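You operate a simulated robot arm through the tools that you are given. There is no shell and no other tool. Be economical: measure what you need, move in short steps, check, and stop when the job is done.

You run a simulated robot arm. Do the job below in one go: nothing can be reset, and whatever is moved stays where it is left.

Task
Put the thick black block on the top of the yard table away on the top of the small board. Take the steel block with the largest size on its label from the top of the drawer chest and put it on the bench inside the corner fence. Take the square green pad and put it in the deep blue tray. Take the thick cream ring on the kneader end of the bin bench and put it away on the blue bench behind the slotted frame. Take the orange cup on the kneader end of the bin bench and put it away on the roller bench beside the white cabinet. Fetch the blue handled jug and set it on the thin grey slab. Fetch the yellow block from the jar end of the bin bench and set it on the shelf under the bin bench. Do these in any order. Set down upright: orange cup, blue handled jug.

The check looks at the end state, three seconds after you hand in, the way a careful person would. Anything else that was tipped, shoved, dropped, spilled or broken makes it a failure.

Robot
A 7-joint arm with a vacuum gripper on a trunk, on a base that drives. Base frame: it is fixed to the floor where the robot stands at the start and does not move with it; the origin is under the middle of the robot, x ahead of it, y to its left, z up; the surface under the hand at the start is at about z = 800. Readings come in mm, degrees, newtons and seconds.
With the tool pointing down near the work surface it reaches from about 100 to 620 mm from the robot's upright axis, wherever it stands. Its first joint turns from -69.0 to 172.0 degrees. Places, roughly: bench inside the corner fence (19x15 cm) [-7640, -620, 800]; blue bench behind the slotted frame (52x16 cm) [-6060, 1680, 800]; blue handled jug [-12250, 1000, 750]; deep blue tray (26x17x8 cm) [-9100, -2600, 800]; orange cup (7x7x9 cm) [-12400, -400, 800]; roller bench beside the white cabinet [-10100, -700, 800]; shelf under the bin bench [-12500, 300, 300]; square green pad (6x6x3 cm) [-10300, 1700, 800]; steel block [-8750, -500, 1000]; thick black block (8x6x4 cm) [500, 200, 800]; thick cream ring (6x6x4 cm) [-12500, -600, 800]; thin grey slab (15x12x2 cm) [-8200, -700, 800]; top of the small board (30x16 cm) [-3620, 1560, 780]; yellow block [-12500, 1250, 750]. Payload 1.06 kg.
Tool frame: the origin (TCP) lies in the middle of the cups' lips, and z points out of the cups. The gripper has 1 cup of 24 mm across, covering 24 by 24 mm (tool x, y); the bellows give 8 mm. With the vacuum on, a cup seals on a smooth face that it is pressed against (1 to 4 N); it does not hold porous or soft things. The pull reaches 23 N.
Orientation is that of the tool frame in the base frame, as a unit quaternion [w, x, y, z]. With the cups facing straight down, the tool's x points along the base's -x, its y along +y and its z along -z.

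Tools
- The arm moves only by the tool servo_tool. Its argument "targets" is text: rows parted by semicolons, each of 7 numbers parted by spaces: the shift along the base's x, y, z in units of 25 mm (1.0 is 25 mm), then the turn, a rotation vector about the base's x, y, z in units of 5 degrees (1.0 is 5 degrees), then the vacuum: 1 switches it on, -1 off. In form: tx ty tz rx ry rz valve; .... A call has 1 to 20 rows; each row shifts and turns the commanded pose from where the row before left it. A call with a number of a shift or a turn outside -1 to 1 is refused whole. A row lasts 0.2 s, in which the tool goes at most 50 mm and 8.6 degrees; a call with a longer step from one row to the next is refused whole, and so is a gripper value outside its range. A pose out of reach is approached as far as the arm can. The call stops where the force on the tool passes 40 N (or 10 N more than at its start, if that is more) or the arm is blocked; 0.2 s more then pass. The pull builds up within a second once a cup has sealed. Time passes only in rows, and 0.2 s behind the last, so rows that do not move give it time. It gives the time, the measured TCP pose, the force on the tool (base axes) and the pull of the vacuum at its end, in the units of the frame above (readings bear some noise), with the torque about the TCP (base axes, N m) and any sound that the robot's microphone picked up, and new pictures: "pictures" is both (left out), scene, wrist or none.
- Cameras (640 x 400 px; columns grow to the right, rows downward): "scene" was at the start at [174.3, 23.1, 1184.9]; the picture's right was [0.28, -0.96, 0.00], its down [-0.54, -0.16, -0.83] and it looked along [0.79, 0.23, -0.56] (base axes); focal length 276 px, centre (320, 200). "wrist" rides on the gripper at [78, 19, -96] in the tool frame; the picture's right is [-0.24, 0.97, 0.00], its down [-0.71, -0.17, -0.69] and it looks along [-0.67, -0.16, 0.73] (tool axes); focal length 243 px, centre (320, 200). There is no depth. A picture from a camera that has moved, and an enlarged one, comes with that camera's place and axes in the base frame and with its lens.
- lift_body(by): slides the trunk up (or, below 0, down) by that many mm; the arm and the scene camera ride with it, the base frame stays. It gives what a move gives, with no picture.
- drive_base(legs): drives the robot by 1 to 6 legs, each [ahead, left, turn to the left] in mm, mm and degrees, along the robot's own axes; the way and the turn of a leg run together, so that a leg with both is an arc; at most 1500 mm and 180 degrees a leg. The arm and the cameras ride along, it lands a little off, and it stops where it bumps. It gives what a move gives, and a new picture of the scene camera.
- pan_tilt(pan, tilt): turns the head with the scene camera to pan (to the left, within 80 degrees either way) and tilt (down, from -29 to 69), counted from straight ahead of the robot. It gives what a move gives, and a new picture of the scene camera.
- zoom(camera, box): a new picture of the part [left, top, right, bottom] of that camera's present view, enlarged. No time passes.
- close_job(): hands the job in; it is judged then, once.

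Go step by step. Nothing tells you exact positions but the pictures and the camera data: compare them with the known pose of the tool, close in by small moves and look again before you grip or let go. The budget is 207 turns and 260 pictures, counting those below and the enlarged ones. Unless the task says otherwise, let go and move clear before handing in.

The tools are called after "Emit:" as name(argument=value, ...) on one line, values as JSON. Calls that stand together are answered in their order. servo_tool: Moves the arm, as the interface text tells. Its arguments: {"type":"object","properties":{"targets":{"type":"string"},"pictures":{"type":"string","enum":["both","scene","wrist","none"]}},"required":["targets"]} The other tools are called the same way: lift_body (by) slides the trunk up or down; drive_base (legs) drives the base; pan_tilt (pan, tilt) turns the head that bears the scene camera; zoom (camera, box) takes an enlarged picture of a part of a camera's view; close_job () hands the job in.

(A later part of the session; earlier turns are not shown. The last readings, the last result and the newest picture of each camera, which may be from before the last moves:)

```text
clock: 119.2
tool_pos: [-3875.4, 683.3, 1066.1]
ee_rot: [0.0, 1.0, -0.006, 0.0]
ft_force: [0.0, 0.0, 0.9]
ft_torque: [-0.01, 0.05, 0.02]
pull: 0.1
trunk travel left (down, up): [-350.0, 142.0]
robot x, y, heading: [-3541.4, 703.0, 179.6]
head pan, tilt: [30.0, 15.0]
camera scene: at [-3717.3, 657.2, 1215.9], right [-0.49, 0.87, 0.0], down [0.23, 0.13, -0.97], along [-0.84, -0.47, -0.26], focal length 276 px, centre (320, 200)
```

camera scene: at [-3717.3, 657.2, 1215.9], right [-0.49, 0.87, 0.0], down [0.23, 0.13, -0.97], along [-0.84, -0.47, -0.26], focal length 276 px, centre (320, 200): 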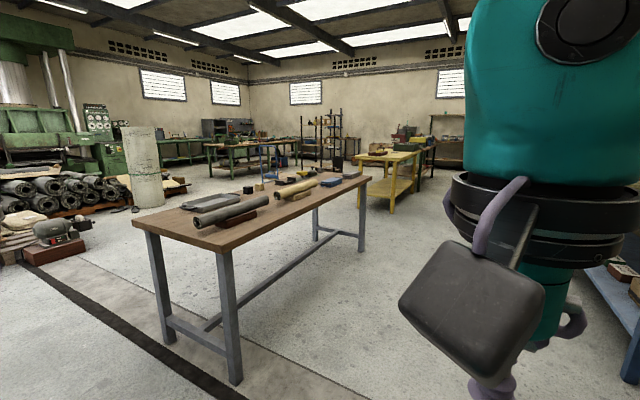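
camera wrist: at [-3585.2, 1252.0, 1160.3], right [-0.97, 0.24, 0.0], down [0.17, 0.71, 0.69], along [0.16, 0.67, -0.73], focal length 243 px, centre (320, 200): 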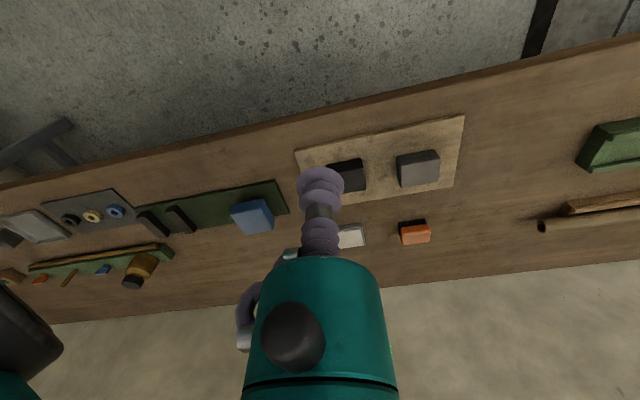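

Aisle is clear (y from -230 to 1400). Driving to x≈-6400.

Emit:
drive_base(legs=[[1500, 0, 0.4], [1400, 100, 0]])

Emit:
pan_tilt(pan=35, tilt=20)

Emit:
pan_tilt(pan=-75, tilt=25)

```text
clock: 133.3
tool_pos: [-6780.2, 632.5, 1065.2]
ee_rot: [0.0, 1.0, -0.009, 0.0]
ft_force: [0.4, -0.2, 1.0]
ft_torque: [0.0, -0.01, 0.0]
pull: 0.0
trunk travel left (down, up): [-350.0, 142.0]
robot x, y, heading: [-6445.6, 648.4, 178.8]
head pan, tilt: [30.0, 15.0]
camera scene: at [-6622.5, 604.4, 1216.0], right [-0.48, 0.87, 0.0], down [0.23, 0.13, -0.97], along [-0.84, -0.47, -0.26], focal length 276 px, centre (320, 200)
```

scene: 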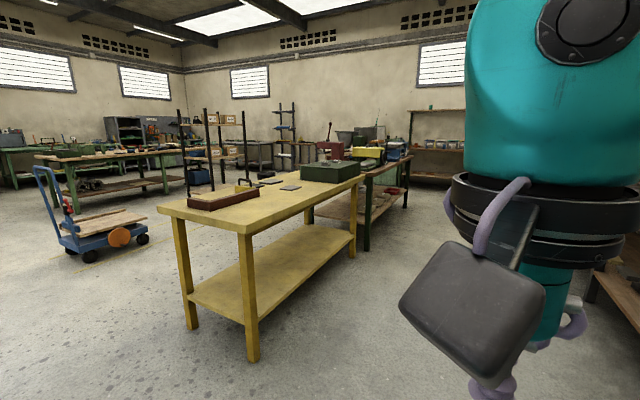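

```text
clock: 133.9
tool_pos: [-6779.2, 632.2, 1064.9]
ee_rot: [0.0, 1.0, -0.01, 0.001]
ft_force: [0.2, -0.8, -0.4]
ft_torque: [0.01, 0.04, -0.01]
pull: 0.1
trunk travel left (down, up): [-350.0, 142.0]
robot x, y, heading: [-6448.9, 648.9, 179.1]
head pan, tilt: [35.0, 20.0]
camera scene: at [-6617.9, 597.6, 1207.9], right [-0.56, 0.83, 0.0], down [0.28, 0.19, -0.94], along [-0.78, -0.53, -0.34], focal length 276 px, centre (320, 200)
```

scene: 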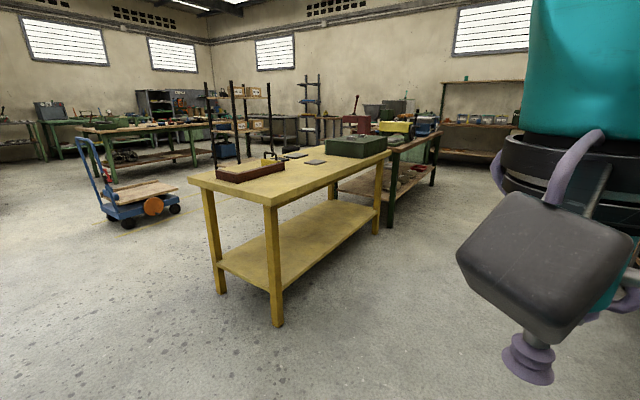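

```text
clock: 135.8
tool_pos: [-6780.8, 632.6, 1065.6]
ee_rot: [0.0, 1.0, -0.009, 0.001]
ft_force: [-0.8, 0.4, 0.3]
ft_torque: [-0.04, -0.02, 0.02]
pull: 0.1
trunk travel left (down, up): [-350.0, 142.0]
robot x, y, heading: [-6444.8, 649.5, 178.7]
head pan, tilt: [-75.0, 25.0]
camera scene: at [-6563.0, 739.1, 1199.7], right [0.97, 0.24, 0.0], down [0.1, -0.41, -0.91], along [-0.22, 0.88, -0.42], focal length 276 px, centre (320, 200)
```

scene: 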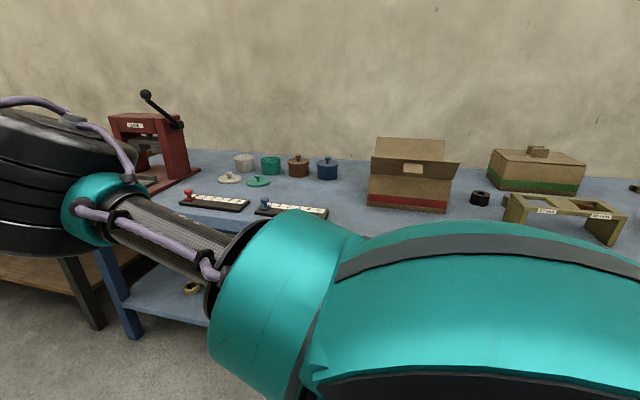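

The yellow table (x -7450..-8900, y -270..-850) carries the fence, slab and chest. Driving to in front of the chest and facing it.

Emit:
drive_base(legs=[[1200, 100, 1], [1050, 100, 0], [0, 0, 90]])

Emit:
pan_tilt(pan=30, tilt=30)

```text
clock: 150.8
tool_pos: [-8719.6, 172.7, 1065.6]
ee_rot: [0.0, 0.717, 0.697, 0.0]
ft_force: [-0.3, -1.0, 0.2]
ft_torque: [0.02, 0.0, 0.02]
pull: 0.0
trunk travel left (down, up): [-350.0, 142.0]
robot x, y, heading: [-8734.2, 502.4, -91.6]
head pan, tilt: [-75.0, 25.0]
camera scene: at [-8828.0, 388.6, 1199.7], right [-0.23, 0.97, 0.0], down [0.41, 0.1, -0.91], along [-0.88, -0.21, -0.42], focal length 276 px, centre (320, 200)
```

scene: 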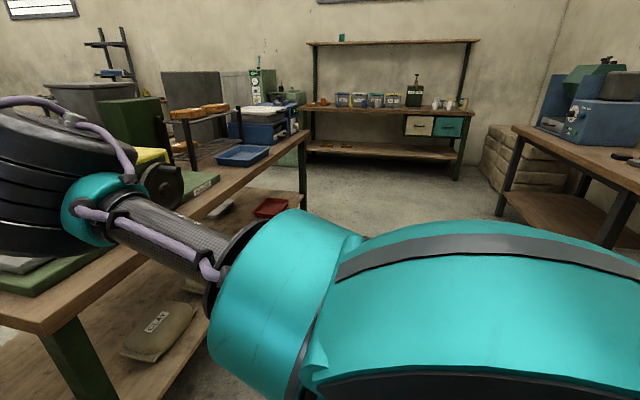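

```text
clock: 152.7
tool_pos: [-8721.2, 169.8, 1065.5]
ee_rot: [0.0, 0.716, 0.698, 0.0]
ft_force: [-0.8, 0.6, -0.3]
ft_torque: [0.04, 0.02, 0.0]
pull: 0.0
trunk travel left (down, up): [-350.0, 142.0]
robot x, y, heading: [-8734.3, 502.6, -91.4]
head pan, tilt: [30.0, 30.0]
camera scene: at [-8695.3, 330.7, 1191.8], right [-0.88, -0.48, 0.0], down [-0.24, 0.44, -0.87], along [0.41, -0.76, -0.5], focal length 276 px, centre (320, 200)
```

scene: 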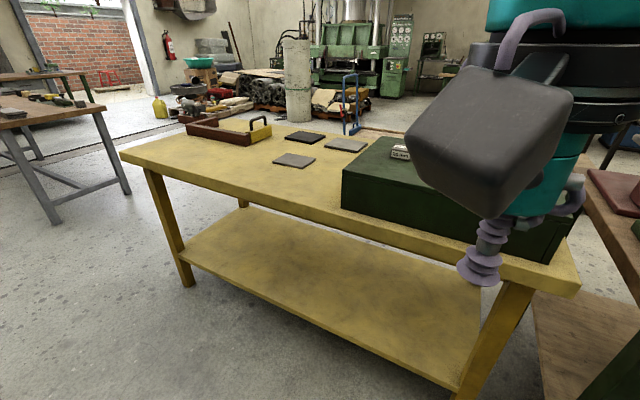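

Steel blocks sit on the green chest. Moving the arm aside and up to look before coming closer.

Emit:
servo_tool(targets="-1 0 1 0 0 0 -1;-1 0 1 0 0 0 -1;-1 0 1 0 0 0 -1;-1 0 1 0 0 0 -1;-1 0 0 0 0 0 -1;-1 0 0 0 0 0 -1;-1 0 0 0 0 0 -1;-1 0 0 0 0 0 -1;-1 0 0 0 0 0 -1;-1 0 0 0 0 0 -1;0 0 0 0 0 0 -1", pictures="none")

Emit:
pan_tilt(pan=0, tilt=30)

```text
clock: 155.1
tool_pos: [-8961.6, 165.4, 1153.5]
ee_rot: [0.0, 0.715, 0.699, 0.0]
ft_force: [-0.2, 0.2, -0.5]
ft_torque: [-0.02, 0.01, -0.03]
pull: 0.0
out of reach, approached as far as the arm can: row 10
trunk travel left (down, up): [-350.0, 142.0]
robot x, y, heading: [-8735.2, 499.0, -91.6]
head pan, tilt: [30.0, 30.0]
```

```text
clock: 156.0
tool_pos: [-8961.7, 166.1, 1152.5]
ee_rot: [0.001, 0.716, 0.698, 0.0]
ft_force: [-0.2, 0.1, 0.5]
ft_torque: [0.04, 0.03, 0.0]
pull: 0.0
trunk travel left (down, up): [-350.0, 142.0]
robot x, y, heading: [-8739.8, 503.4, -91.5]
head pan, tilt: [0.0, 30.0]
camera scene: at [-8740.7, 319.8, 1191.8], right [-1.0, 0.03, 0.0], down [0.01, 0.5, -0.87], along [-0.02, -0.87, -0.5], focal length 276 px, centre (320, 200)
```

scene: 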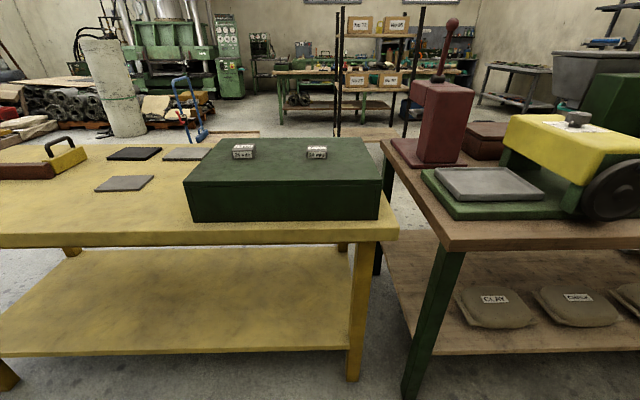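

Emit:
zoom(camera="scene", box=[210, 130, 350, 217])

```text
4.57 times, centred on (280, 174) of scene
camera zoom: at [-8740.7, 319.8, 1191.8], right [-1.0, 0.03, 0.0], down [0.01, 0.5, -0.87], along [-0.02, -0.87, -0.5], focal length 1264 px, centre (503, 321)
```

zoom: 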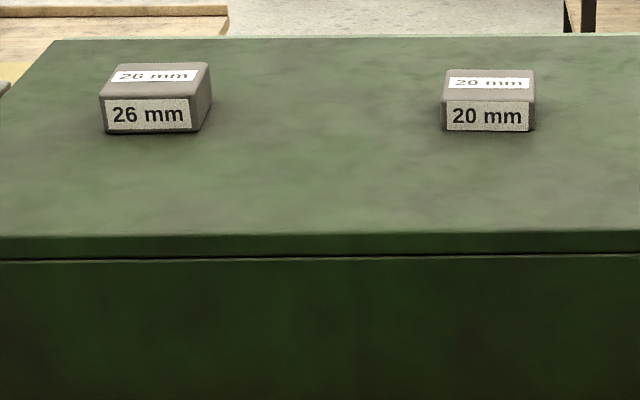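

Only two blocks: 26 mm (left) and 20 mm. I take the 26 mm one, roughly at (-8531, -488, 920). Driving closer.

Emit:
drive_base(legs=[[0, 190, 1.5], [440, 0, 0]])

Emit:
pan_tilt(pan=0, tilt=40)

```text
clock: 160.6
tool_pos: [-8754.1, -279.7, 1152.5]
ee_rot: [0.001, 0.703, 0.711, 0.0]
ft_force: [-1.0, 0.5, -0.1]
ft_torque: [0.01, 0.01, -0.01]
pull: 0.1
trunk travel left (down, up): [-350.0, 142.0]
robot x, y, heading: [-8534.3, 70.5, -89.2]
head pan, tilt: [0.0, 30.0]
camera scene: at [-8538.9, -116.8, 1191.7], right [-1.0, -0.01, 0.0], down [-0.01, 0.5, -0.87], along [0.01, -0.87, -0.5], focal length 276 px, centre (320, 200)
```

scene: 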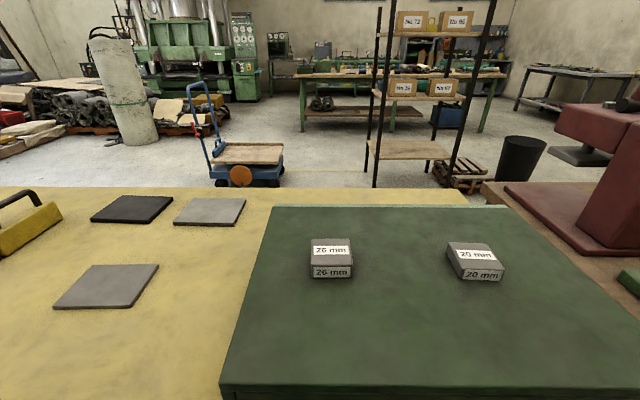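

```text
clock: 161.3
tool_pos: [-8754.1, -278.5, 1152.4]
ee_rot: [0.002, 0.703, 0.711, 0.0]
ft_force: [0.0, 1.6, -0.3]
ft_torque: [-0.01, -0.03, 0.04]
pull: 0.1
trunk travel left (down, up): [-350.0, 142.0]
robot x, y, heading: [-8541.9, 62.6, -89.2]
head pan, tilt: [0.0, 40.0]
camera scene: at [-8538.9, -111.0, 1176.5], right [-1.0, -0.01, 0.0], down [-0.01, 0.64, -0.77], along [0.01, -0.77, -0.64], focal length 276 px, centre (320, 200)
```

scene: 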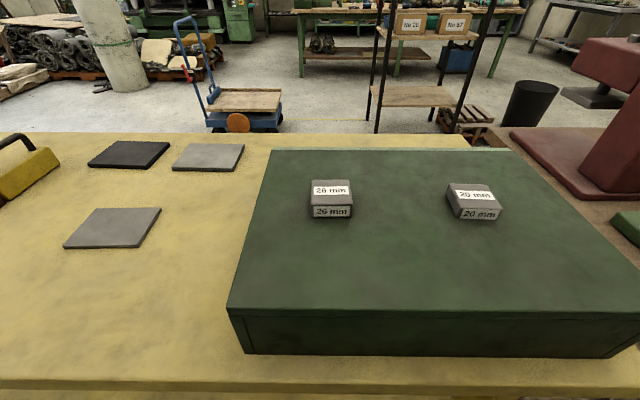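

Triangulated 26 mm block top at about (-8551, -402, 949). Moving the tool over it.

Emit:
servo_tool(targets="0.902 -0.55 0 0 0 0 -1;0.902 -0.55 0 0 0 0 -1;0.902 -0.55 -0.5 0 0 0 -1;0.902 -0.55 -0.5 0 0 0 -1;0.902 -0.55 -0.5 0 0 0 -1;0.902 -0.55 -0.5 0 0 0 -1;0.902 -0.55 -0.8 0 0 0 -1;0.902 -0.55 -0.8 0 0 0 -1;0.902 -0.55 -0.8 0 0 0 -1;0 0 -0.8 0 0 0 -1;0 0 0 0 0 0 -1")

```text
clock: 163.7
tool_pos: [-8550.3, -403.5, 1023.3]
ee_rot: [0.001, 0.703, 0.712, 0.0]
ft_force: [-0.5, 0.4, 0.3]
ft_torque: [0.0, -0.02, 0.01]
pull: 0.0
trunk travel left (down, up): [-350.0, 142.0]
robot x, y, heading: [-8539.9, 65.4, -89.1]
head pan, tilt: [0.0, 40.0]
camera scene: at [-8538.9, -111.0, 1176.4], right [-1.0, -0.01, 0.0], down [-0.01, 0.64, -0.77], along [0.01, -0.77, -0.64], focal length 276 px, centre (320, 200)
camera wrist: at [-8532.4, -325.3, 1118.9], right [0.97, -0.22, 0.0], down [-0.16, -0.71, 0.69], along [-0.15, -0.67, -0.73], focal length 243 px, centre (320, 200)
```

scene: 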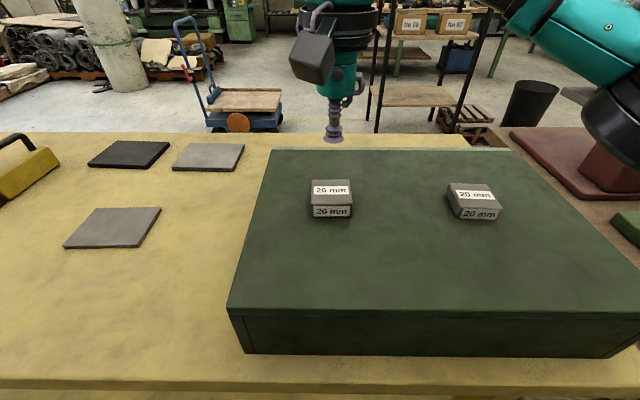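
wrist: 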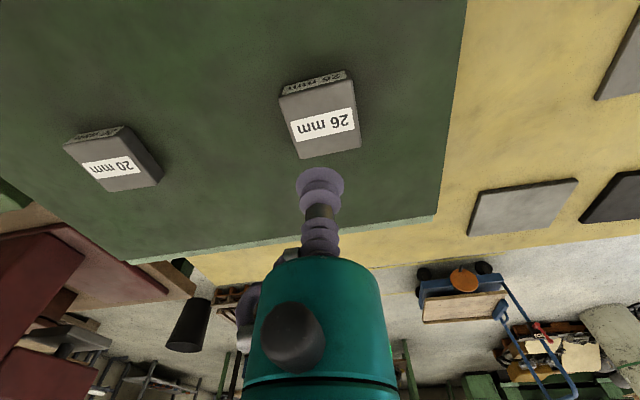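

Tool is right over the 26 mm block, top at ~948. Descending with vacuum.

Emit:
servo_tool(targets="0.08 0 -0.8 0 0 0 1;0 0 -0.8 0 0 0 1;0 0 -0.8 0 0 0 1;0 0 -0.3 0 0 0 1;0 0 -0.2 0 0 0 1;0 0 -0.12 0 0 0 1;0 0 -0.1 0 0 0 1;0 0 0 0 0 0 1;0 0 0 0 0 0 1;0 0 0 0 0 0 1", pictures="none")

```text
clock: 165.9
tool_pos: [-8549.1, -402.3, 945.2]
ee_rot: [0.002, 0.703, 0.711, 0.001]
ft_force: [-0.1, 0.4, 0.1]
ft_torque: [-0.02, 0.01, 0.02]
pull: 0.0
trunk travel left (down, up): [-350.0, 142.0]
robot x, y, heading: [-8539.2, 62.3, -89.4]
head pan, tilt: [0.0, 40.0]
```

Emit:
servo_tool(targets="0 0 -0.1 0 0 0 1;0 0 -0.1 0 0 0 1;0 0 -0.1 0 0 0 1;0 0 0 0 0 0 1;0 0 0 0 0 0 1;0 0 0 0 0 0 1")

```text
clock: 167.3
tool_pos: [-8548.4, -403.2, 937.7]
ee_rot: [0.002, 0.703, 0.711, -0.001]
ft_force: [0.0, -8.6, 16.0]
ft_torque: [0.06, 0.01, -0.01]
pull: 22.7
trunk travel left (down, up): [-350.0, 142.0]
robot x, y, heading: [-8534.7, 67.7, -89.2]
head pan, tilt: [0.0, 40.0]
camera scene: at [-8538.8, -111.1, 1176.4], right [-1.0, -0.01, 0.0], down [-0.01, 0.64, -0.77], along [0.01, -0.77, -0.64], focal length 276 px, centre (320, 200)
camera wrist: at [-8530.7, -324.6, 1032.9], right [0.97, -0.22, 0.0], down [-0.16, -0.71, 0.69], along [-0.15, -0.67, -0.73], focal length 243 px, centre (320, 200)
```

scene: 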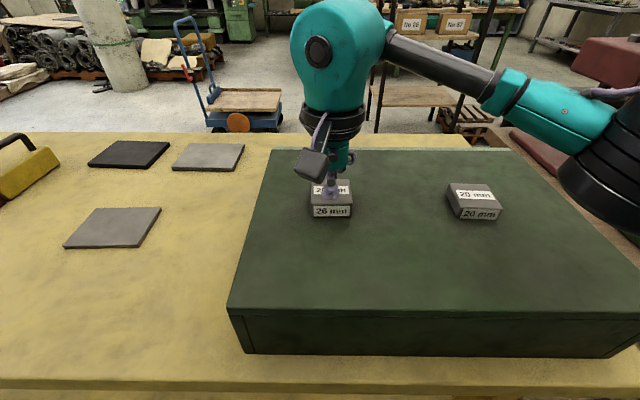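
wrist: 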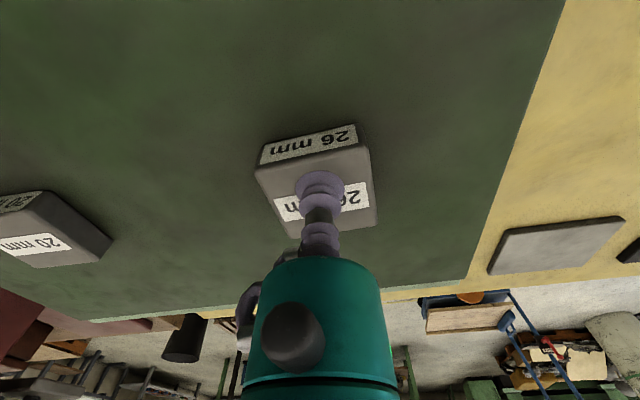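

Sealed. Lifting the block and tucking back.

Emit:
servo_tool(targets="0 0 0.3 0 0 0 1;0 0 0.6 0 0 0 1;0 0 1 0 0 0 1;0 0 1 0 0 0 1;0 0 1 0 0 0 1;0 0 1 0 0 0 1;0 1 0.5 0 0 0 1;0 1 0 0 0 0 1;0 1 0 0 0 0 1;0 1 0 0 0 0 1;0 1 0 0 0 0 1;0 1 0 0 0 0 1;0 0 0 0 0 0 1", pictures="wrist")

Emit:
drive_base(legs=[[-350, 0, 0]])

Emit:
pan_tilt(pan=50, tilt=20)

```text
clock: 170.1
tool_pos: [-8550.2, -252.7, 1071.8]
ee_rot: [0.001, 0.703, 0.711, 0.0]
ft_force: [0.0, -0.1, -6.2]
ft_torque: [0.07, -0.01, -0.03]
pull: 23.4
trunk travel left (down, up): [-350.0, 142.0]
robot x, y, heading: [-8541.7, 68.8, -89.5]
head pan, tilt: [0.0, 40.0]
camera wrist: at [-8530.9, -173.2, 1166.9], right [0.97, -0.22, 0.0], down [-0.16, -0.71, 0.69], along [-0.15, -0.67, -0.73], focal length 243 px, centre (320, 200)
```

wrist: 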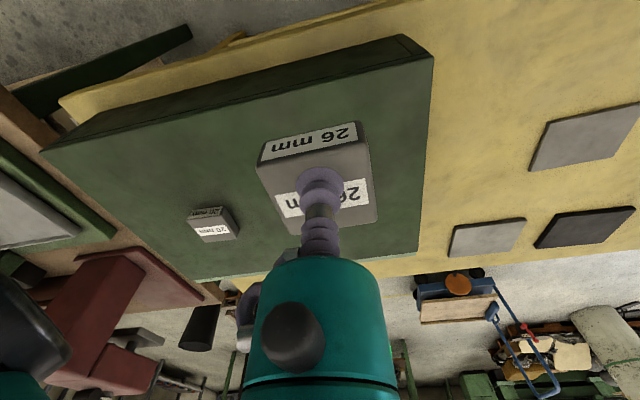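

```text
clock: 172.4
tool_pos: [-8554.1, 99.0, 1071.4]
ee_rot: [0.001, 0.704, 0.71, 0.0]
ft_force: [0.6, 0.6, -6.0]
ft_torque: [0.08, 0.0, 0.01]
pull: 23.0
trunk travel left (down, up): [-350.0, 142.0]
robot x, y, heading: [-8543.5, 416.3, -89.5]
head pan, tilt: [0.0, 40.0]
camera scene: at [-8543.0, 240.7, 1176.4], right [-1.0, -0.01, 0.0], down [-0.01, 0.64, -0.77], along [0.01, -0.77, -0.64], focal length 276 px, centre (320, 200)
```

scene: 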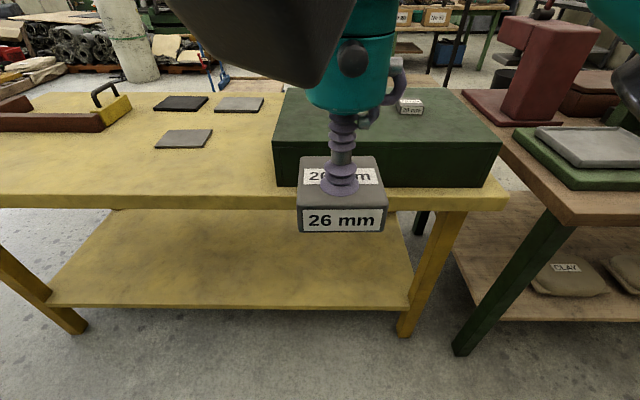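

```text
clock: 173.6
tool_pos: [-8552.2, 99.9, 1071.4]
ee_rot: [0.0, 0.704, 0.711, 0.0]
ft_force: [-0.1, 0.4, -6.1]
ft_torque: [0.03, -0.02, 0.02]
pull: 23.0
trunk travel left (down, up): [-350.0, 142.0]
robot x, y, heading: [-8544.9, 415.6, -89.4]
head pan, tilt: [50.0, 20.0]
camera scene: at [-8472.0, 266.1, 1207.8], right [-0.64, -0.77, 0.0], down [-0.26, 0.22, -0.94], along [0.73, -0.6, -0.34], focal length 276 px, centre (320, 200)
```

scene: 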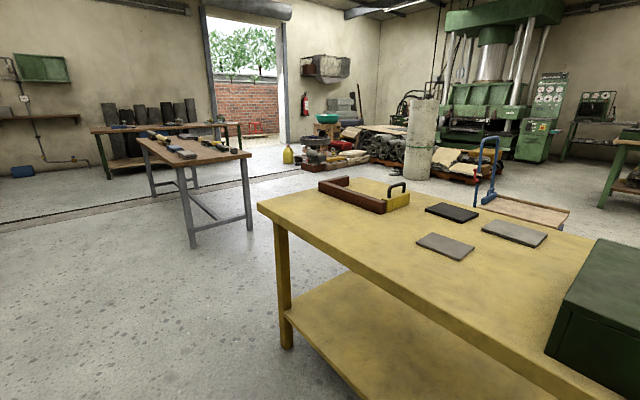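

The fence is an L with rails at y≈-560 and x≈-7440; interior is easiest from the +x end or the -y side. I drive round to the +x end, facing -x.

Emit:
drive_base(legs=[[0, 1450, 0], [0, 100, 0], [1050, 0, 0], [0, 0, -90]])

Emit:
pan_tilt(pan=30, tilt=35)

```text
clock: 196.5
tool_pos: [-7311.6, -631.3, 1071.5]
ee_rot: [0.0, 1.0, 0.001, 0.0]
ft_force: [-0.8, 1.2, -6.3]
ft_torque: [0.0, -0.05, 0.0]
pull: 22.5
trunk travel left (down, up): [-350.0, 142.0]
robot x, y, heading: [-6994.9, -639.2, -179.8]
head pan, tilt: [50.0, 20.0]
camera scene: at [-7146.1, -717.1, 1207.8], right [-0.77, 0.64, 0.0], down [0.22, 0.26, -0.94], along [-0.6, -0.72, -0.34], focal length 276 px, centre (320, 200)
```

scene: 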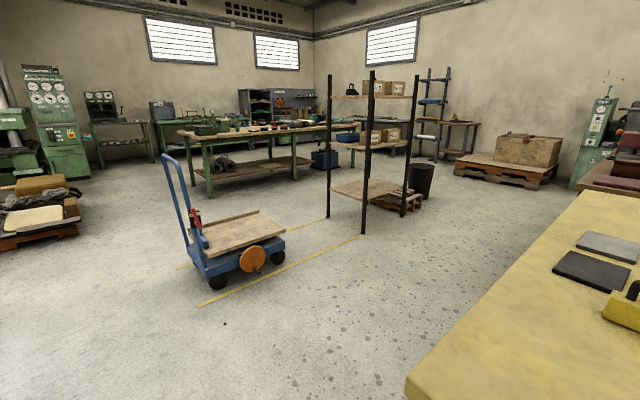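

```text
clock: 197.3
tool_pos: [-7312.4, -632.4, 1072.0]
ee_rot: [0.001, 1.0, 0.001, -0.001]
ft_force: [0.6, 0.4, -5.7]
ft_torque: [-0.05, -0.05, -0.02]
pull: 23.0
trunk travel left (down, up): [-350.0, 142.0]
robot x, y, heading: [-6996.5, -641.5, -179.9]
head pan, tilt: [30.0, 35.0]
camera scene: at [-7162.5, -689.9, 1184.0], right [-0.5, 0.87, 0.0], down [0.5, 0.29, -0.82], along [-0.71, -0.41, -0.57], focal length 276 px, centre (320, 200)
```

scene: 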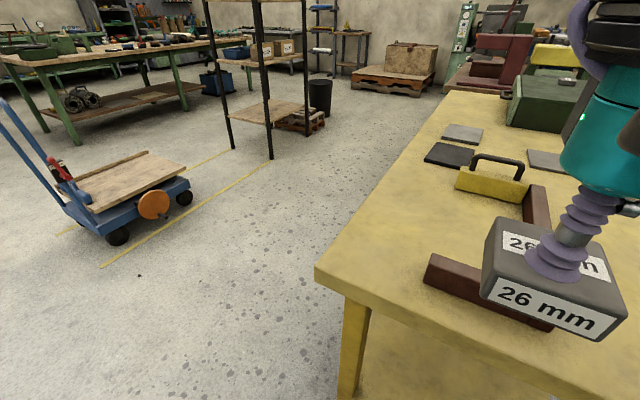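

Closing in 110 mm and viewing from above with the wrist camera.

Emit:
drive_base(legs=[[115, 0, 0]])

Emit:
servo_tool(targets="-1 0 0 0 0 0 1;-1 0 0 0 0 0 1;-1 0 0 0 0 0 1;-1 0 0 0 0 0 1;-1 0 0 0 0 0 1;-1 0 0 0 0 0 1;0 0 0 0 0 0 1")

```text
clock: 198.5
tool_pos: [-7426.5, -633.4, 1070.9]
ee_rot: [0.001, 1.0, 0.001, -0.001]
ft_force: [-0.1, 0.2, -5.7]
ft_torque: [0.01, -0.05, 0.03]
pull: 23.3
trunk travel left (down, up): [-350.0, 142.0]
robot x, y, heading: [-7111.2, -645.4, -180.0]
head pan, tilt: [30.0, 35.0]
camera scene: at [-7278.2, -690.1, 1183.8], right [-0.5, 0.87, 0.0], down [0.5, 0.29, -0.82], along [-0.71, -0.41, -0.57], focal length 276 px, centre (320, 200)
```

scene: 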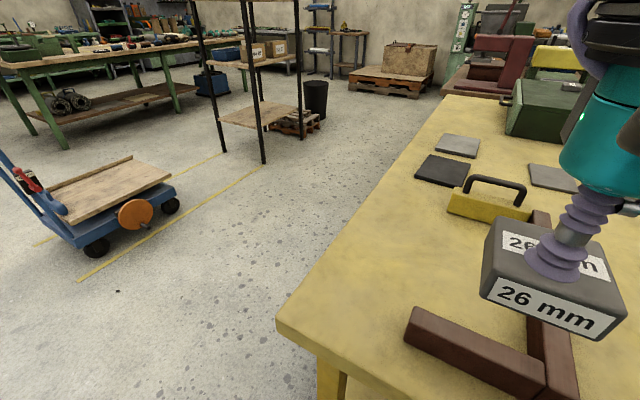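

```text
clock: 200.1
tool_pos: [-7575.8, -633.0, 1072.4]
ee_rot: [0.0, 1.0, 0.001, -0.001]
ft_force: [-0.3, 0.0, -6.4]
ft_torque: [0.0, -0.07, -0.01]
pull: 23.0
trunk travel left (down, up): [-350.0, 142.0]
robot x, y, heading: [-7107.9, -645.7, -179.8]
head pan, tilt: [30.0, 35.0]
camera scene: at [-7277.5, -690.1, 1183.9], right [-0.5, 0.87, 0.0], down [0.5, 0.29, -0.82], along [-0.71, -0.41, -0.57], focal length 276 px, centre (320, 200)
camera wrist: at [-7497.2, -651.5, 1166.7], right [-0.23, -0.97, 0.0], down [-0.71, 0.17, 0.69], along [-0.67, 0.16, -0.73], focal length 243 px, centre (320, 200)
```

scene: 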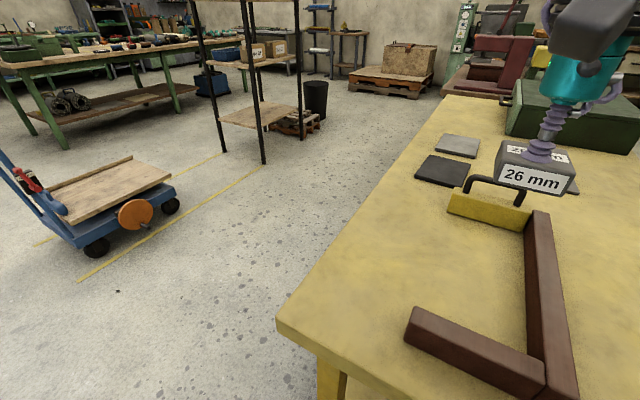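
wrist: 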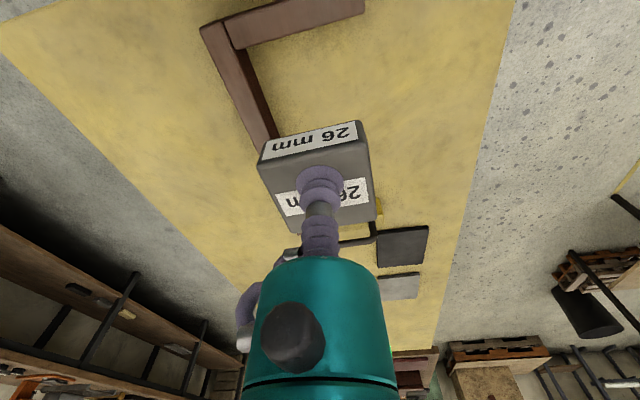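

Interior of the fence: x -7860..-7585, y -685..-540. Target (-7665, -615). Moving over and down to z≈880.

Emit:
servo_tool(targets="-0.9 0.18 0 0 0 0 1;-0.9 0.18 -0.5 0 0 0 1;-0.9 0.18 -1 0 0 0 1;-0.87 0.18 -1 0 0 0 1;0 0 -1 0 0 0 1;0 0 -1 0 0 0 1;0 0 -1 0 0 0 1;0 0 -1 0 0 0 1;0 0 -0.7 0 0 0 1;0 0 0 0 0 0 1")

```text
clock: 202.3
tool_pos: [-7666.7, -614.0, 892.3]
ee_rot: [0.001, 1.0, 0.001, -0.001]
ft_force: [-0.6, 0.5, -6.1]
ft_torque: [-0.02, -0.08, -0.06]
pull: 23.3
trunk travel left (down, up): [-350.0, 142.0]
robot x, y, heading: [-7109.8, -644.5, -179.7]
head pan, tilt: [30.0, 35.0]
camera scene: at [-7277.7, -690.1, 1183.9], right [-0.5, 0.87, 0.0], down [0.5, 0.29, -0.82], along [-0.71, -0.41, -0.57], focal length 276 px, centre (320, 200)
camera wrist: at [-7588.3, -632.6, 986.3], right [-0.23, -0.97, 0.0], down [-0.71, 0.17, 0.69], along [-0.67, 0.16, -0.73], focal length 243 px, centre (320, 200)
```

scene: 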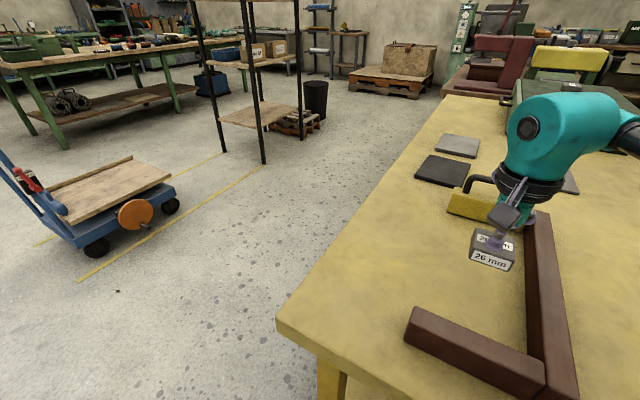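
wrist: 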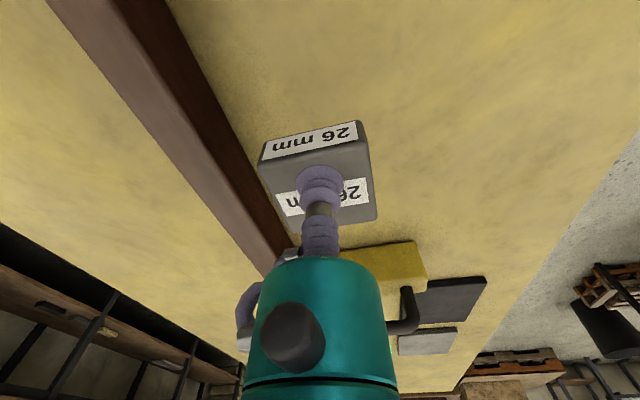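

Clear of the rail. Lowering to contact in small steps.

Emit:
servo_tool(targets="0 0 -0.8 0 0 0 1;0 0 -0.6 0 0 0 1;0 0 -0.3 0 0 0 1;0 0 -0.2 0 0 0 1;0 0 -0.1 0 0 0 1;0 0 -0.1 0 0 0 1;0 0 0 0 0 0 1", pictures="none")

Emit:
servo_tool(targets="0 0 -0.1 0 0 0 1;0 0 -0.1 0 0 0 1;0 0 0 0 0 0 1", pictures="scene")

```text
clock: 203.9
tool_pos: [-7667.1, -614.8, 838.8]
ee_rot: [0.001, 1.0, 0.0, 0.0]
ft_force: [-0.2, 0.0, -7.0]
ft_torque: [-0.05, -0.05, 0.0]
pull: 22.7
trunk travel left (down, up): [-350.0, 142.0]
robot x, y, heading: [-7109.9, -644.6, -180.0]
head pan, tilt: [30.0, 35.0]
```

```text
clock: 204.7
tool_pos: [-7665.2, -615.5, 834.4]
ee_rot: [0.001, 1.0, 0.001, -0.001]
ft_force: [-0.2, 0.2, -6.9]
ft_torque: [0.02, -0.05, -0.04]
pull: 23.1
trunk travel left (down, up): [-350.0, 142.0]
robot x, y, heading: [-7109.8, -643.5, -179.9]
head pan, tilt: [30.0, 35.0]
camera scene: at [-7277.7, -690.1, 1183.9], right [-0.5, 0.87, 0.0], down [0.5, 0.29, -0.82], along [-0.71, -0.41, -0.57], focal length 276 px, centre (320, 200)
```

scene: 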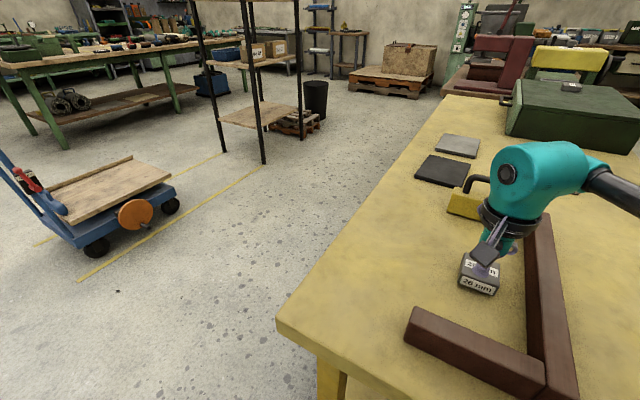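

Emit:
servo_tool(targets="0 0 -0.1 0 0 0 1;0 0 -0.1 0 0 0 1;0 0 0 0 0 0 1", pictures="none")

Emit:
servo_tool(targets="0 0 -0.1 0 0 0 1;0 0 -0.1 0 0 0 1;0 0 0 0 0 0 1", pictures="none")

```text
clock: 205.5
tool_pos: [-7667.7, -615.6, 830.1]
ee_rot: [0.001, 1.0, 0.001, -0.001]
ft_force: [0.2, 0.2, -6.6]
ft_torque: [0.01, -0.07, 0.0]
pull: 22.8
trunk travel left (down, up): [-350.0, 142.0]
robot x, y, heading: [-7109.3, -643.4, -179.9]
head pan, tilt: [30.0, 35.0]
```

```text
clock: 206.3
tool_pos: [-7665.5, -615.1, 825.6]
ee_rot: [0.002, 1.0, 0.001, -0.002]
ft_force: [-4.2, 1.4, 14.5]
ft_torque: [0.02, 0.03, 0.12]
pull: 23.0
trunk travel left (down, up): [-350.0, 142.0]
robot x, y, heading: [-7111.0, -643.5, -179.9]
head pan, tilt: [30.0, 35.0]
```

Contact. Releasing and rising.

Emit:
servo_tool(targets="0 0 0.06 0 0 0 1;0 0 0 0 0 0 -1;0 0 0 0 0 0 -1;0 0 0 0 0 0 -1;0 0 0 0 0 0 -1;0 0 0.3 0 0 0 -1;0 0 1 0 0 0 -1;0 0 1 0 0 0 -1;0 0 1 0 0 0 -1;0 0 1 0 0 0 -1;0 0 1 0 0 0 -1;1 0 1 0 0 0 -1;1 0 1 0 0 0 -1;1 0 1 0 0 0 -1;1 0 1 0 0 0 -1;1 0 0.5 0 0 0 -1;1 0 0 0 0 0 -1;1 0 0 0 0 0 -1;1 0 0 0 0 0 -1;1 0 0 0 0 0 -1", pictures="scene")

```text
clock: 210.5
tool_pos: [-7442.0, -615.0, 1071.4]
ee_rot: [0.001, 1.0, 0.001, -0.001]
ft_force: [0.6, -0.3, 0.3]
ft_torque: [-0.03, 0.01, 0.01]
pull: 0.0
trunk travel left (down, up): [-350.0, 142.0]
robot x, y, heading: [-7108.8, -646.3, -179.7]
head pan, tilt: [30.0, 35.0]
camera scene: at [-7277.1, -690.1, 1184.0], right [-0.5, 0.87, 0.0], down [0.5, 0.29, -0.82], along [-0.71, -0.41, -0.57], focal length 276 px, centre (320, 200)
```

scene: 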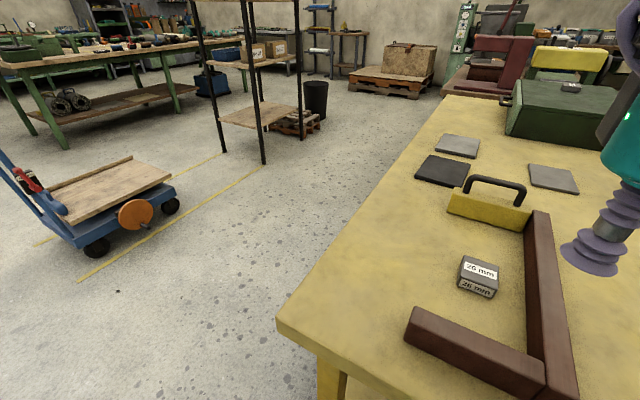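

Steel block is in place. Next the green pad at about (-10300, 1700): back out, sidestep to the aisle, and drive along -x.

Emit:
drive_base(legs=[[-150, 0, 0], [0, -1250, 0], [1500, 0, 0], [1400, 0, 0]])

Emit:
pan_tilt(pan=-25, tilt=20)

Emit:
pan_tilt(pan=40, tilt=20)

```text
clock: 236.1
tool_pos: [-10171.8, 706.1, 1069.5]
ee_rot: [0.001, 1.0, -0.024, -0.001]
ft_force: [0.4, 0.1, -0.4]
ft_torque: [0.0, 0.05, 0.0]
pull: 0.1
trunk travel left (down, up): [-350.0, 142.0]
robot x, y, heading: [-9841.0, 657.0, 177.3]
head pan, tilt: [30.0, 35.0]
camera scene: at [-10011.0, 622.1, 1184.0], right [-0.46, 0.89, 0.0], down [0.51, 0.26, -0.82], along [-0.73, -0.38, -0.57], focal length 276 px, centre (320, 200)
```

scene: 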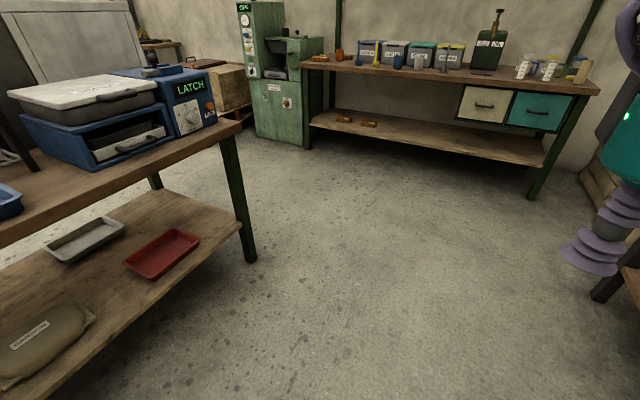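

```text
clock: 237.4
tool_pos: [-10171.7, 705.0, 1070.2]
ee_rot: [0.001, 1.0, -0.025, 0.0]
ft_force: [0.6, -0.3, 0.0]
ft_torque: [-0.02, -0.01, 0.02]
pull: 0.0
trunk travel left (down, up): [-350.0, 142.0]
robot x, y, heading: [-9839.1, 660.9, 177.2]
head pan, tilt: [-25.0, 20.0]
camera scene: at [-10015.0, 705.7, 1207.8], right [0.46, 0.89, 0.0], down [0.3, -0.16, -0.94], along [-0.83, 0.44, -0.34], focal length 276 px, centre (320, 200)
```

scene: 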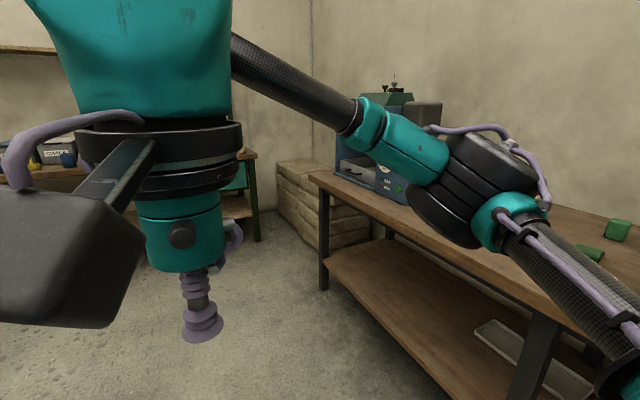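

```text
clock: 238.7
tool_pos: [-10171.5, 705.3, 1071.6]
ee_rot: [0.001, 1.0, -0.024, -0.001]
ft_force: [-0.2, 0.3, 0.4]
ft_torque: [-0.03, 0.02, -0.01]
pull: 0.2
trunk travel left (down, up): [-350.0, 142.0]
robot x, y, heading: [-9840.9, 656.4, 177.2]
head pan, tilt: [40.0, 20.0]
camera scene: at [-10006.7, 606.1, 1207.8], right [-0.6, 0.8, 0.0], down [0.27, 0.21, -0.94], along [-0.75, -0.57, -0.34], focal length 276 px, centre (320, 200)
```

scene: 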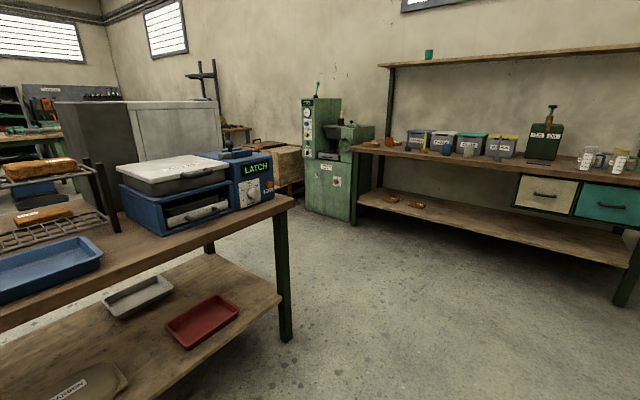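

Green items are seen around (-10260, 1725). I move ahead, turn to face +y and look.

Emit:
drive_base(legs=[[450, 0, 0], [0, 0, -87.2]])

Emit:
pan_tilt(pan=30, tilt=25)

```text
clock: 245.2
tool_pos: [-10266.5, 1012.3, 1071.1]
ee_rot: [0.0, 0.709, -0.705, -0.001]
ft_force: [-0.4, 0.2, 0.1]
ft_torque: [0.01, -0.01, 0.0]
pull: 0.1
trunk travel left (down, up): [-350.0, 142.0]
robot x, y, heading: [-10296.8, 683.2, 90.3]
head pan, tilt: [40.0, 20.0]
camera scene: at [-10356.6, 841.3, 1207.8], right [0.76, 0.65, 0.0], down [0.22, -0.26, -0.94], along [-0.61, 0.72, -0.34], focal length 276 px, centre (320, 200)
```

scene: 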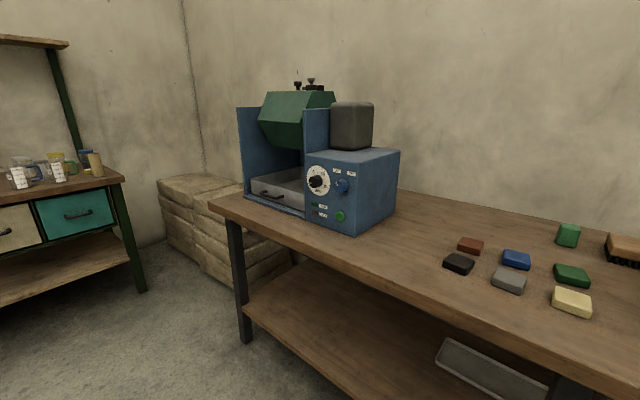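

```text
clock: 245.9
tool_pos: [-10266.6, 1013.8, 1071.7]
ee_rot: [-0.001, 0.709, -0.705, -0.001]
ft_force: [0.4, 0.1, -0.4]
ft_torque: [0.0, -0.01, 0.0]
pull: 0.0
trunk travel left (down, up): [-350.0, 142.0]
robot x, y, heading: [-10293.0, 682.9, 90.1]
head pan, tilt: [30.0, 25.0]
camera scene: at [-10342.9, 849.9, 1199.8], right [0.86, 0.5, 0.0], down [0.21, -0.36, -0.91], along [-0.46, 0.78, -0.42], focal length 276 px, centre (320, 200)
```

scene: 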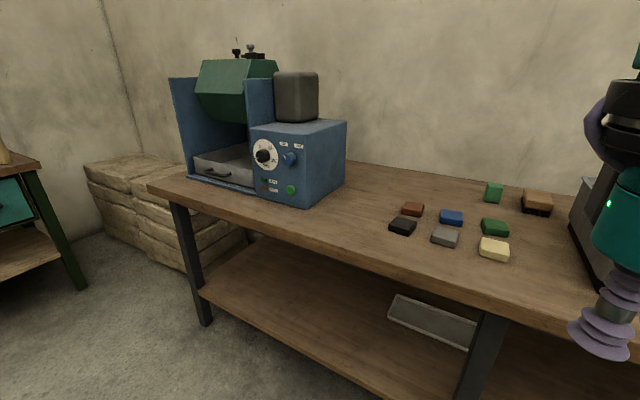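

Emit:
zoom(camera="scene", box=[370, 165, 570, 290])

```text
3.20 times, centred on (470, 228) of scene
camera zoom: at [-10342.9, 849.9, 1199.8], right [0.86, 0.5, 0.0], down [0.21, -0.36, -0.91], along [-0.46, 0.78, -0.42], focal length 885 px, centre (-160, 112)
```

zoom: 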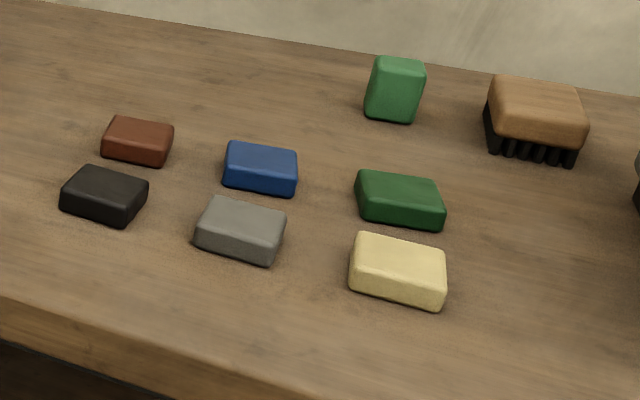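

Need a view of what stands to the right before getting closer.

Emit:
pan_tilt(pan=-45, tilt=15)

```text
clock: 247.4
tool_pos: [-10266.4, 1014.2, 1071.3]
ee_rot: [0.0, 0.709, -0.705, -0.002]
ft_force: [0.3, 0.4, 0.2]
ft_torque: [0.01, -0.01, 0.0]
pull: 0.1
trunk travel left (down, up): [-350.0, 142.0]
robot x, y, heading: [-10293.6, 682.8, 90.7]
head pan, tilt: [-45.0, 15.0]
camera scene: at [-10230.7, 836.7, 1216.0], right [0.71, -0.7, 0.0], down [-0.18, -0.18, -0.97], along [0.68, 0.69, -0.26], focal length 276 px, centre (320, 200)
```

scene: 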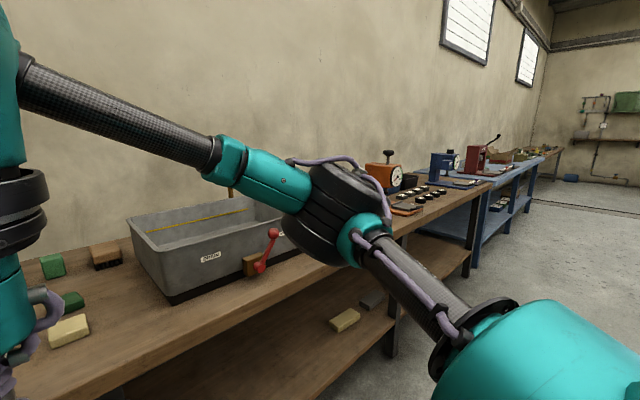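

The elbow would pass over the tank; raising the trunk first, then driving in.

Emit:
lift_body(by=130)

Emit:
drive_base(legs=[[410, -20, 0]])

Emit:
servo_tool(targets="0 0 0 0 0 0 -1", pictures="wrist")

```text
clock: 248.9
tool_pos: [-10265.9, 1014.6, 1201.4]
ee_rot: [0.0, 0.709, -0.706, -0.001]
ft_force: [0.5, 0.0, -0.3]
ft_torque: [0.0, -0.03, 0.01]
pull: 0.1
trunk travel left (down, up): [-480.0, 12.0]
robot x, y, heading: [-10296.6, 682.7, 90.3]
head pan, tilt: [-45.0, 15.0]
```

```text
clock: 251.5
tool_pos: [-10250.6, 1423.6, 1201.4]
ee_rot: [0.001, 0.71, -0.704, -0.002]
ft_force: [0.1, 0.3, 0.0]
ft_torque: [-0.01, 0.0, 0.0]
pull: 0.0
trunk travel left (down, up): [-480.0, 12.0]
robot x, y, heading: [-10279.9, 1093.2, 90.7]
head pan, tilt: [-45.0, 15.0]
camera scene: at [-10213.6, 1170.9, 1361.6], right [0.71, -0.7, 0.0], down [-0.18, -0.18, -0.97], along [0.68, 0.69, -0.26], focal length 276 px, centre (320, 200)
```

scene: 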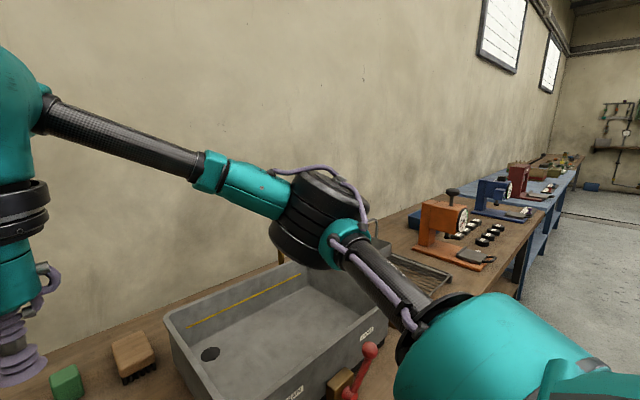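

```text
clock: 251.9
tool_pos: [-10250.6, 1422.6, 1200.6]
ee_rot: [0.0, 0.71, -0.705, -0.001]
ft_force: [-0.5, -0.6, -0.6]
ft_torque: [0.02, -0.03, -0.01]
pull: 0.1
trunk travel left (down, up): [-480.0, 12.0]
robot x, y, heading: [-10280.6, 1090.7, 90.5]
head pan, tilt: [-45.0, 15.0]
camera wrist: at [-10268.6, 1343.1, 1295.8], right [-0.97, 0.23, 0.0], down [0.17, 0.71, 0.69], along [0.15, 0.67, -0.73], focal length 243 px, centre (320, 200)
```

wrist: 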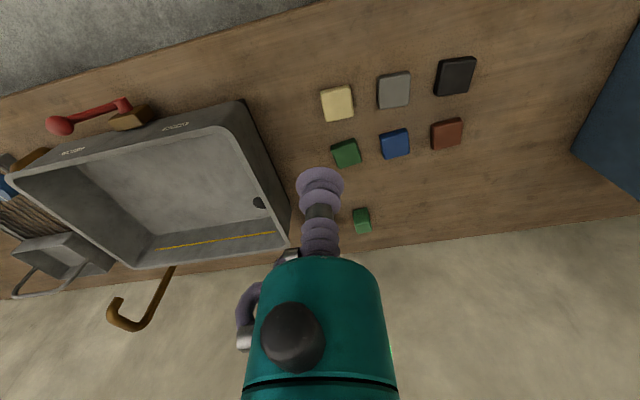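

The flat square green pad is at about (-10263, 1643, 830). Moving above it.

Emit:
servo_tool(targets="-0.06 1 0 0 0 0 -1;-0.06 1 -1 0 0 0 -1;-0.06 1 -1 0 0 0 -1;-0.06 1 -1 0 0 0 -1;-0.06 1 -1 0 0 0 -1;-0.06 1 -1 0 0 0 -1;-0.06 1 -1 0 0 0 -1;-0.06 1 -1 0 0 0 -1;0 0.8 -1 0 0 0 -1;0 0 -1 0 0 0 -1;0 0 -1 0 0 0 -1;0 0 -1 0 0 0 -1;0 0 0 0 0 0 -1")

```text
clock: 254.7
tool_pos: [-10263.8, 1642.0, 926.3]
ee_rot: [0.0, 0.709, -0.705, -0.002]
ft_force: [-0.5, 0.3, -0.7]
ft_torque: [0.03, 0.0, 0.02]
pull: 0.0
trunk travel left (down, up): [-480.0, 12.0]
robot x, y, heading: [-10277.3, 1091.1, 90.6]
head pan, tilt: [-45.0, 15.0]
camera scene: at [-10213.6, 1170.3, 1361.7], right [0.71, -0.7, 0.0], down [-0.18, -0.18, -0.97], along [0.68, 0.69, -0.26], focal length 276 px, centre (320, 200)
camera wrist: at [-10281.0, 1562.8, 1020.8], right [-0.97, 0.23, 0.0], down [0.17, 0.71, 0.69], along [0.15, 0.67, -0.73], focal length 243 px, centre (320, 200)
```

scene: 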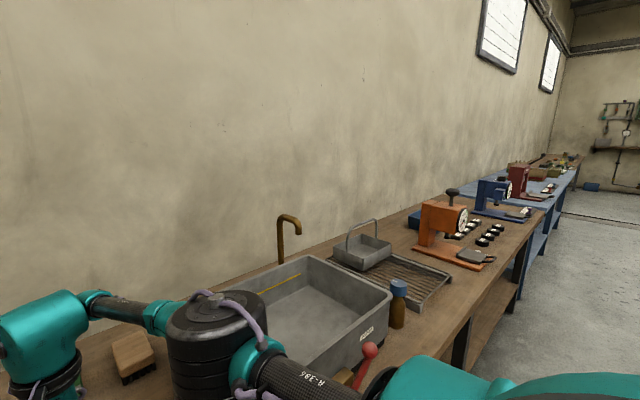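
wrist: 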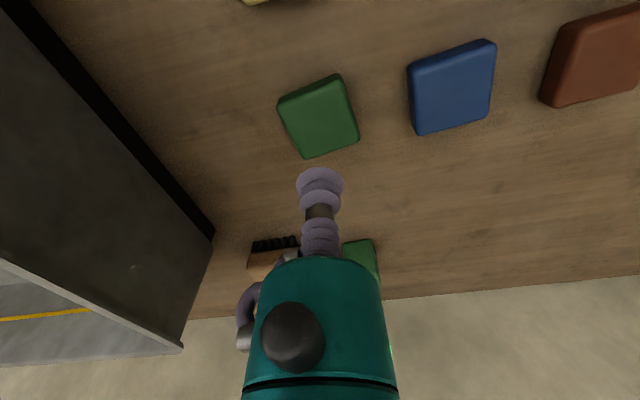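

Checking elbow clearance to the tank before going lower.

Emit:
pan_tilt(pan=-40, tilt=50)

```text
clock: 255.7
tool_pos: [-10262.7, 1641.6, 927.1]
ee_rot: [-0.001, 0.71, -0.704, -0.002]
ft_force: [-0.1, -0.4, 0.8]
ft_torque: [-0.01, 0.03, 0.0]
pull: 0.2
trunk travel left (down, up): [-480.0, 12.0]
robot x, y, heading: [-10274.7, 1090.5, 90.7]
head pan, tilt: [-40.0, 50.0]
camera scene: at [-10230.1, 1163.2, 1308.0], right [0.77, -0.64, 0.0], down [-0.49, -0.59, -0.64], along [0.41, 0.5, -0.77], focal length 276 px, centre (320, 200)
```

scene: 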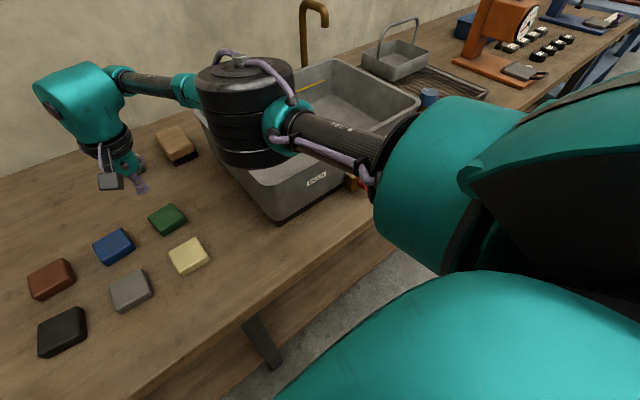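

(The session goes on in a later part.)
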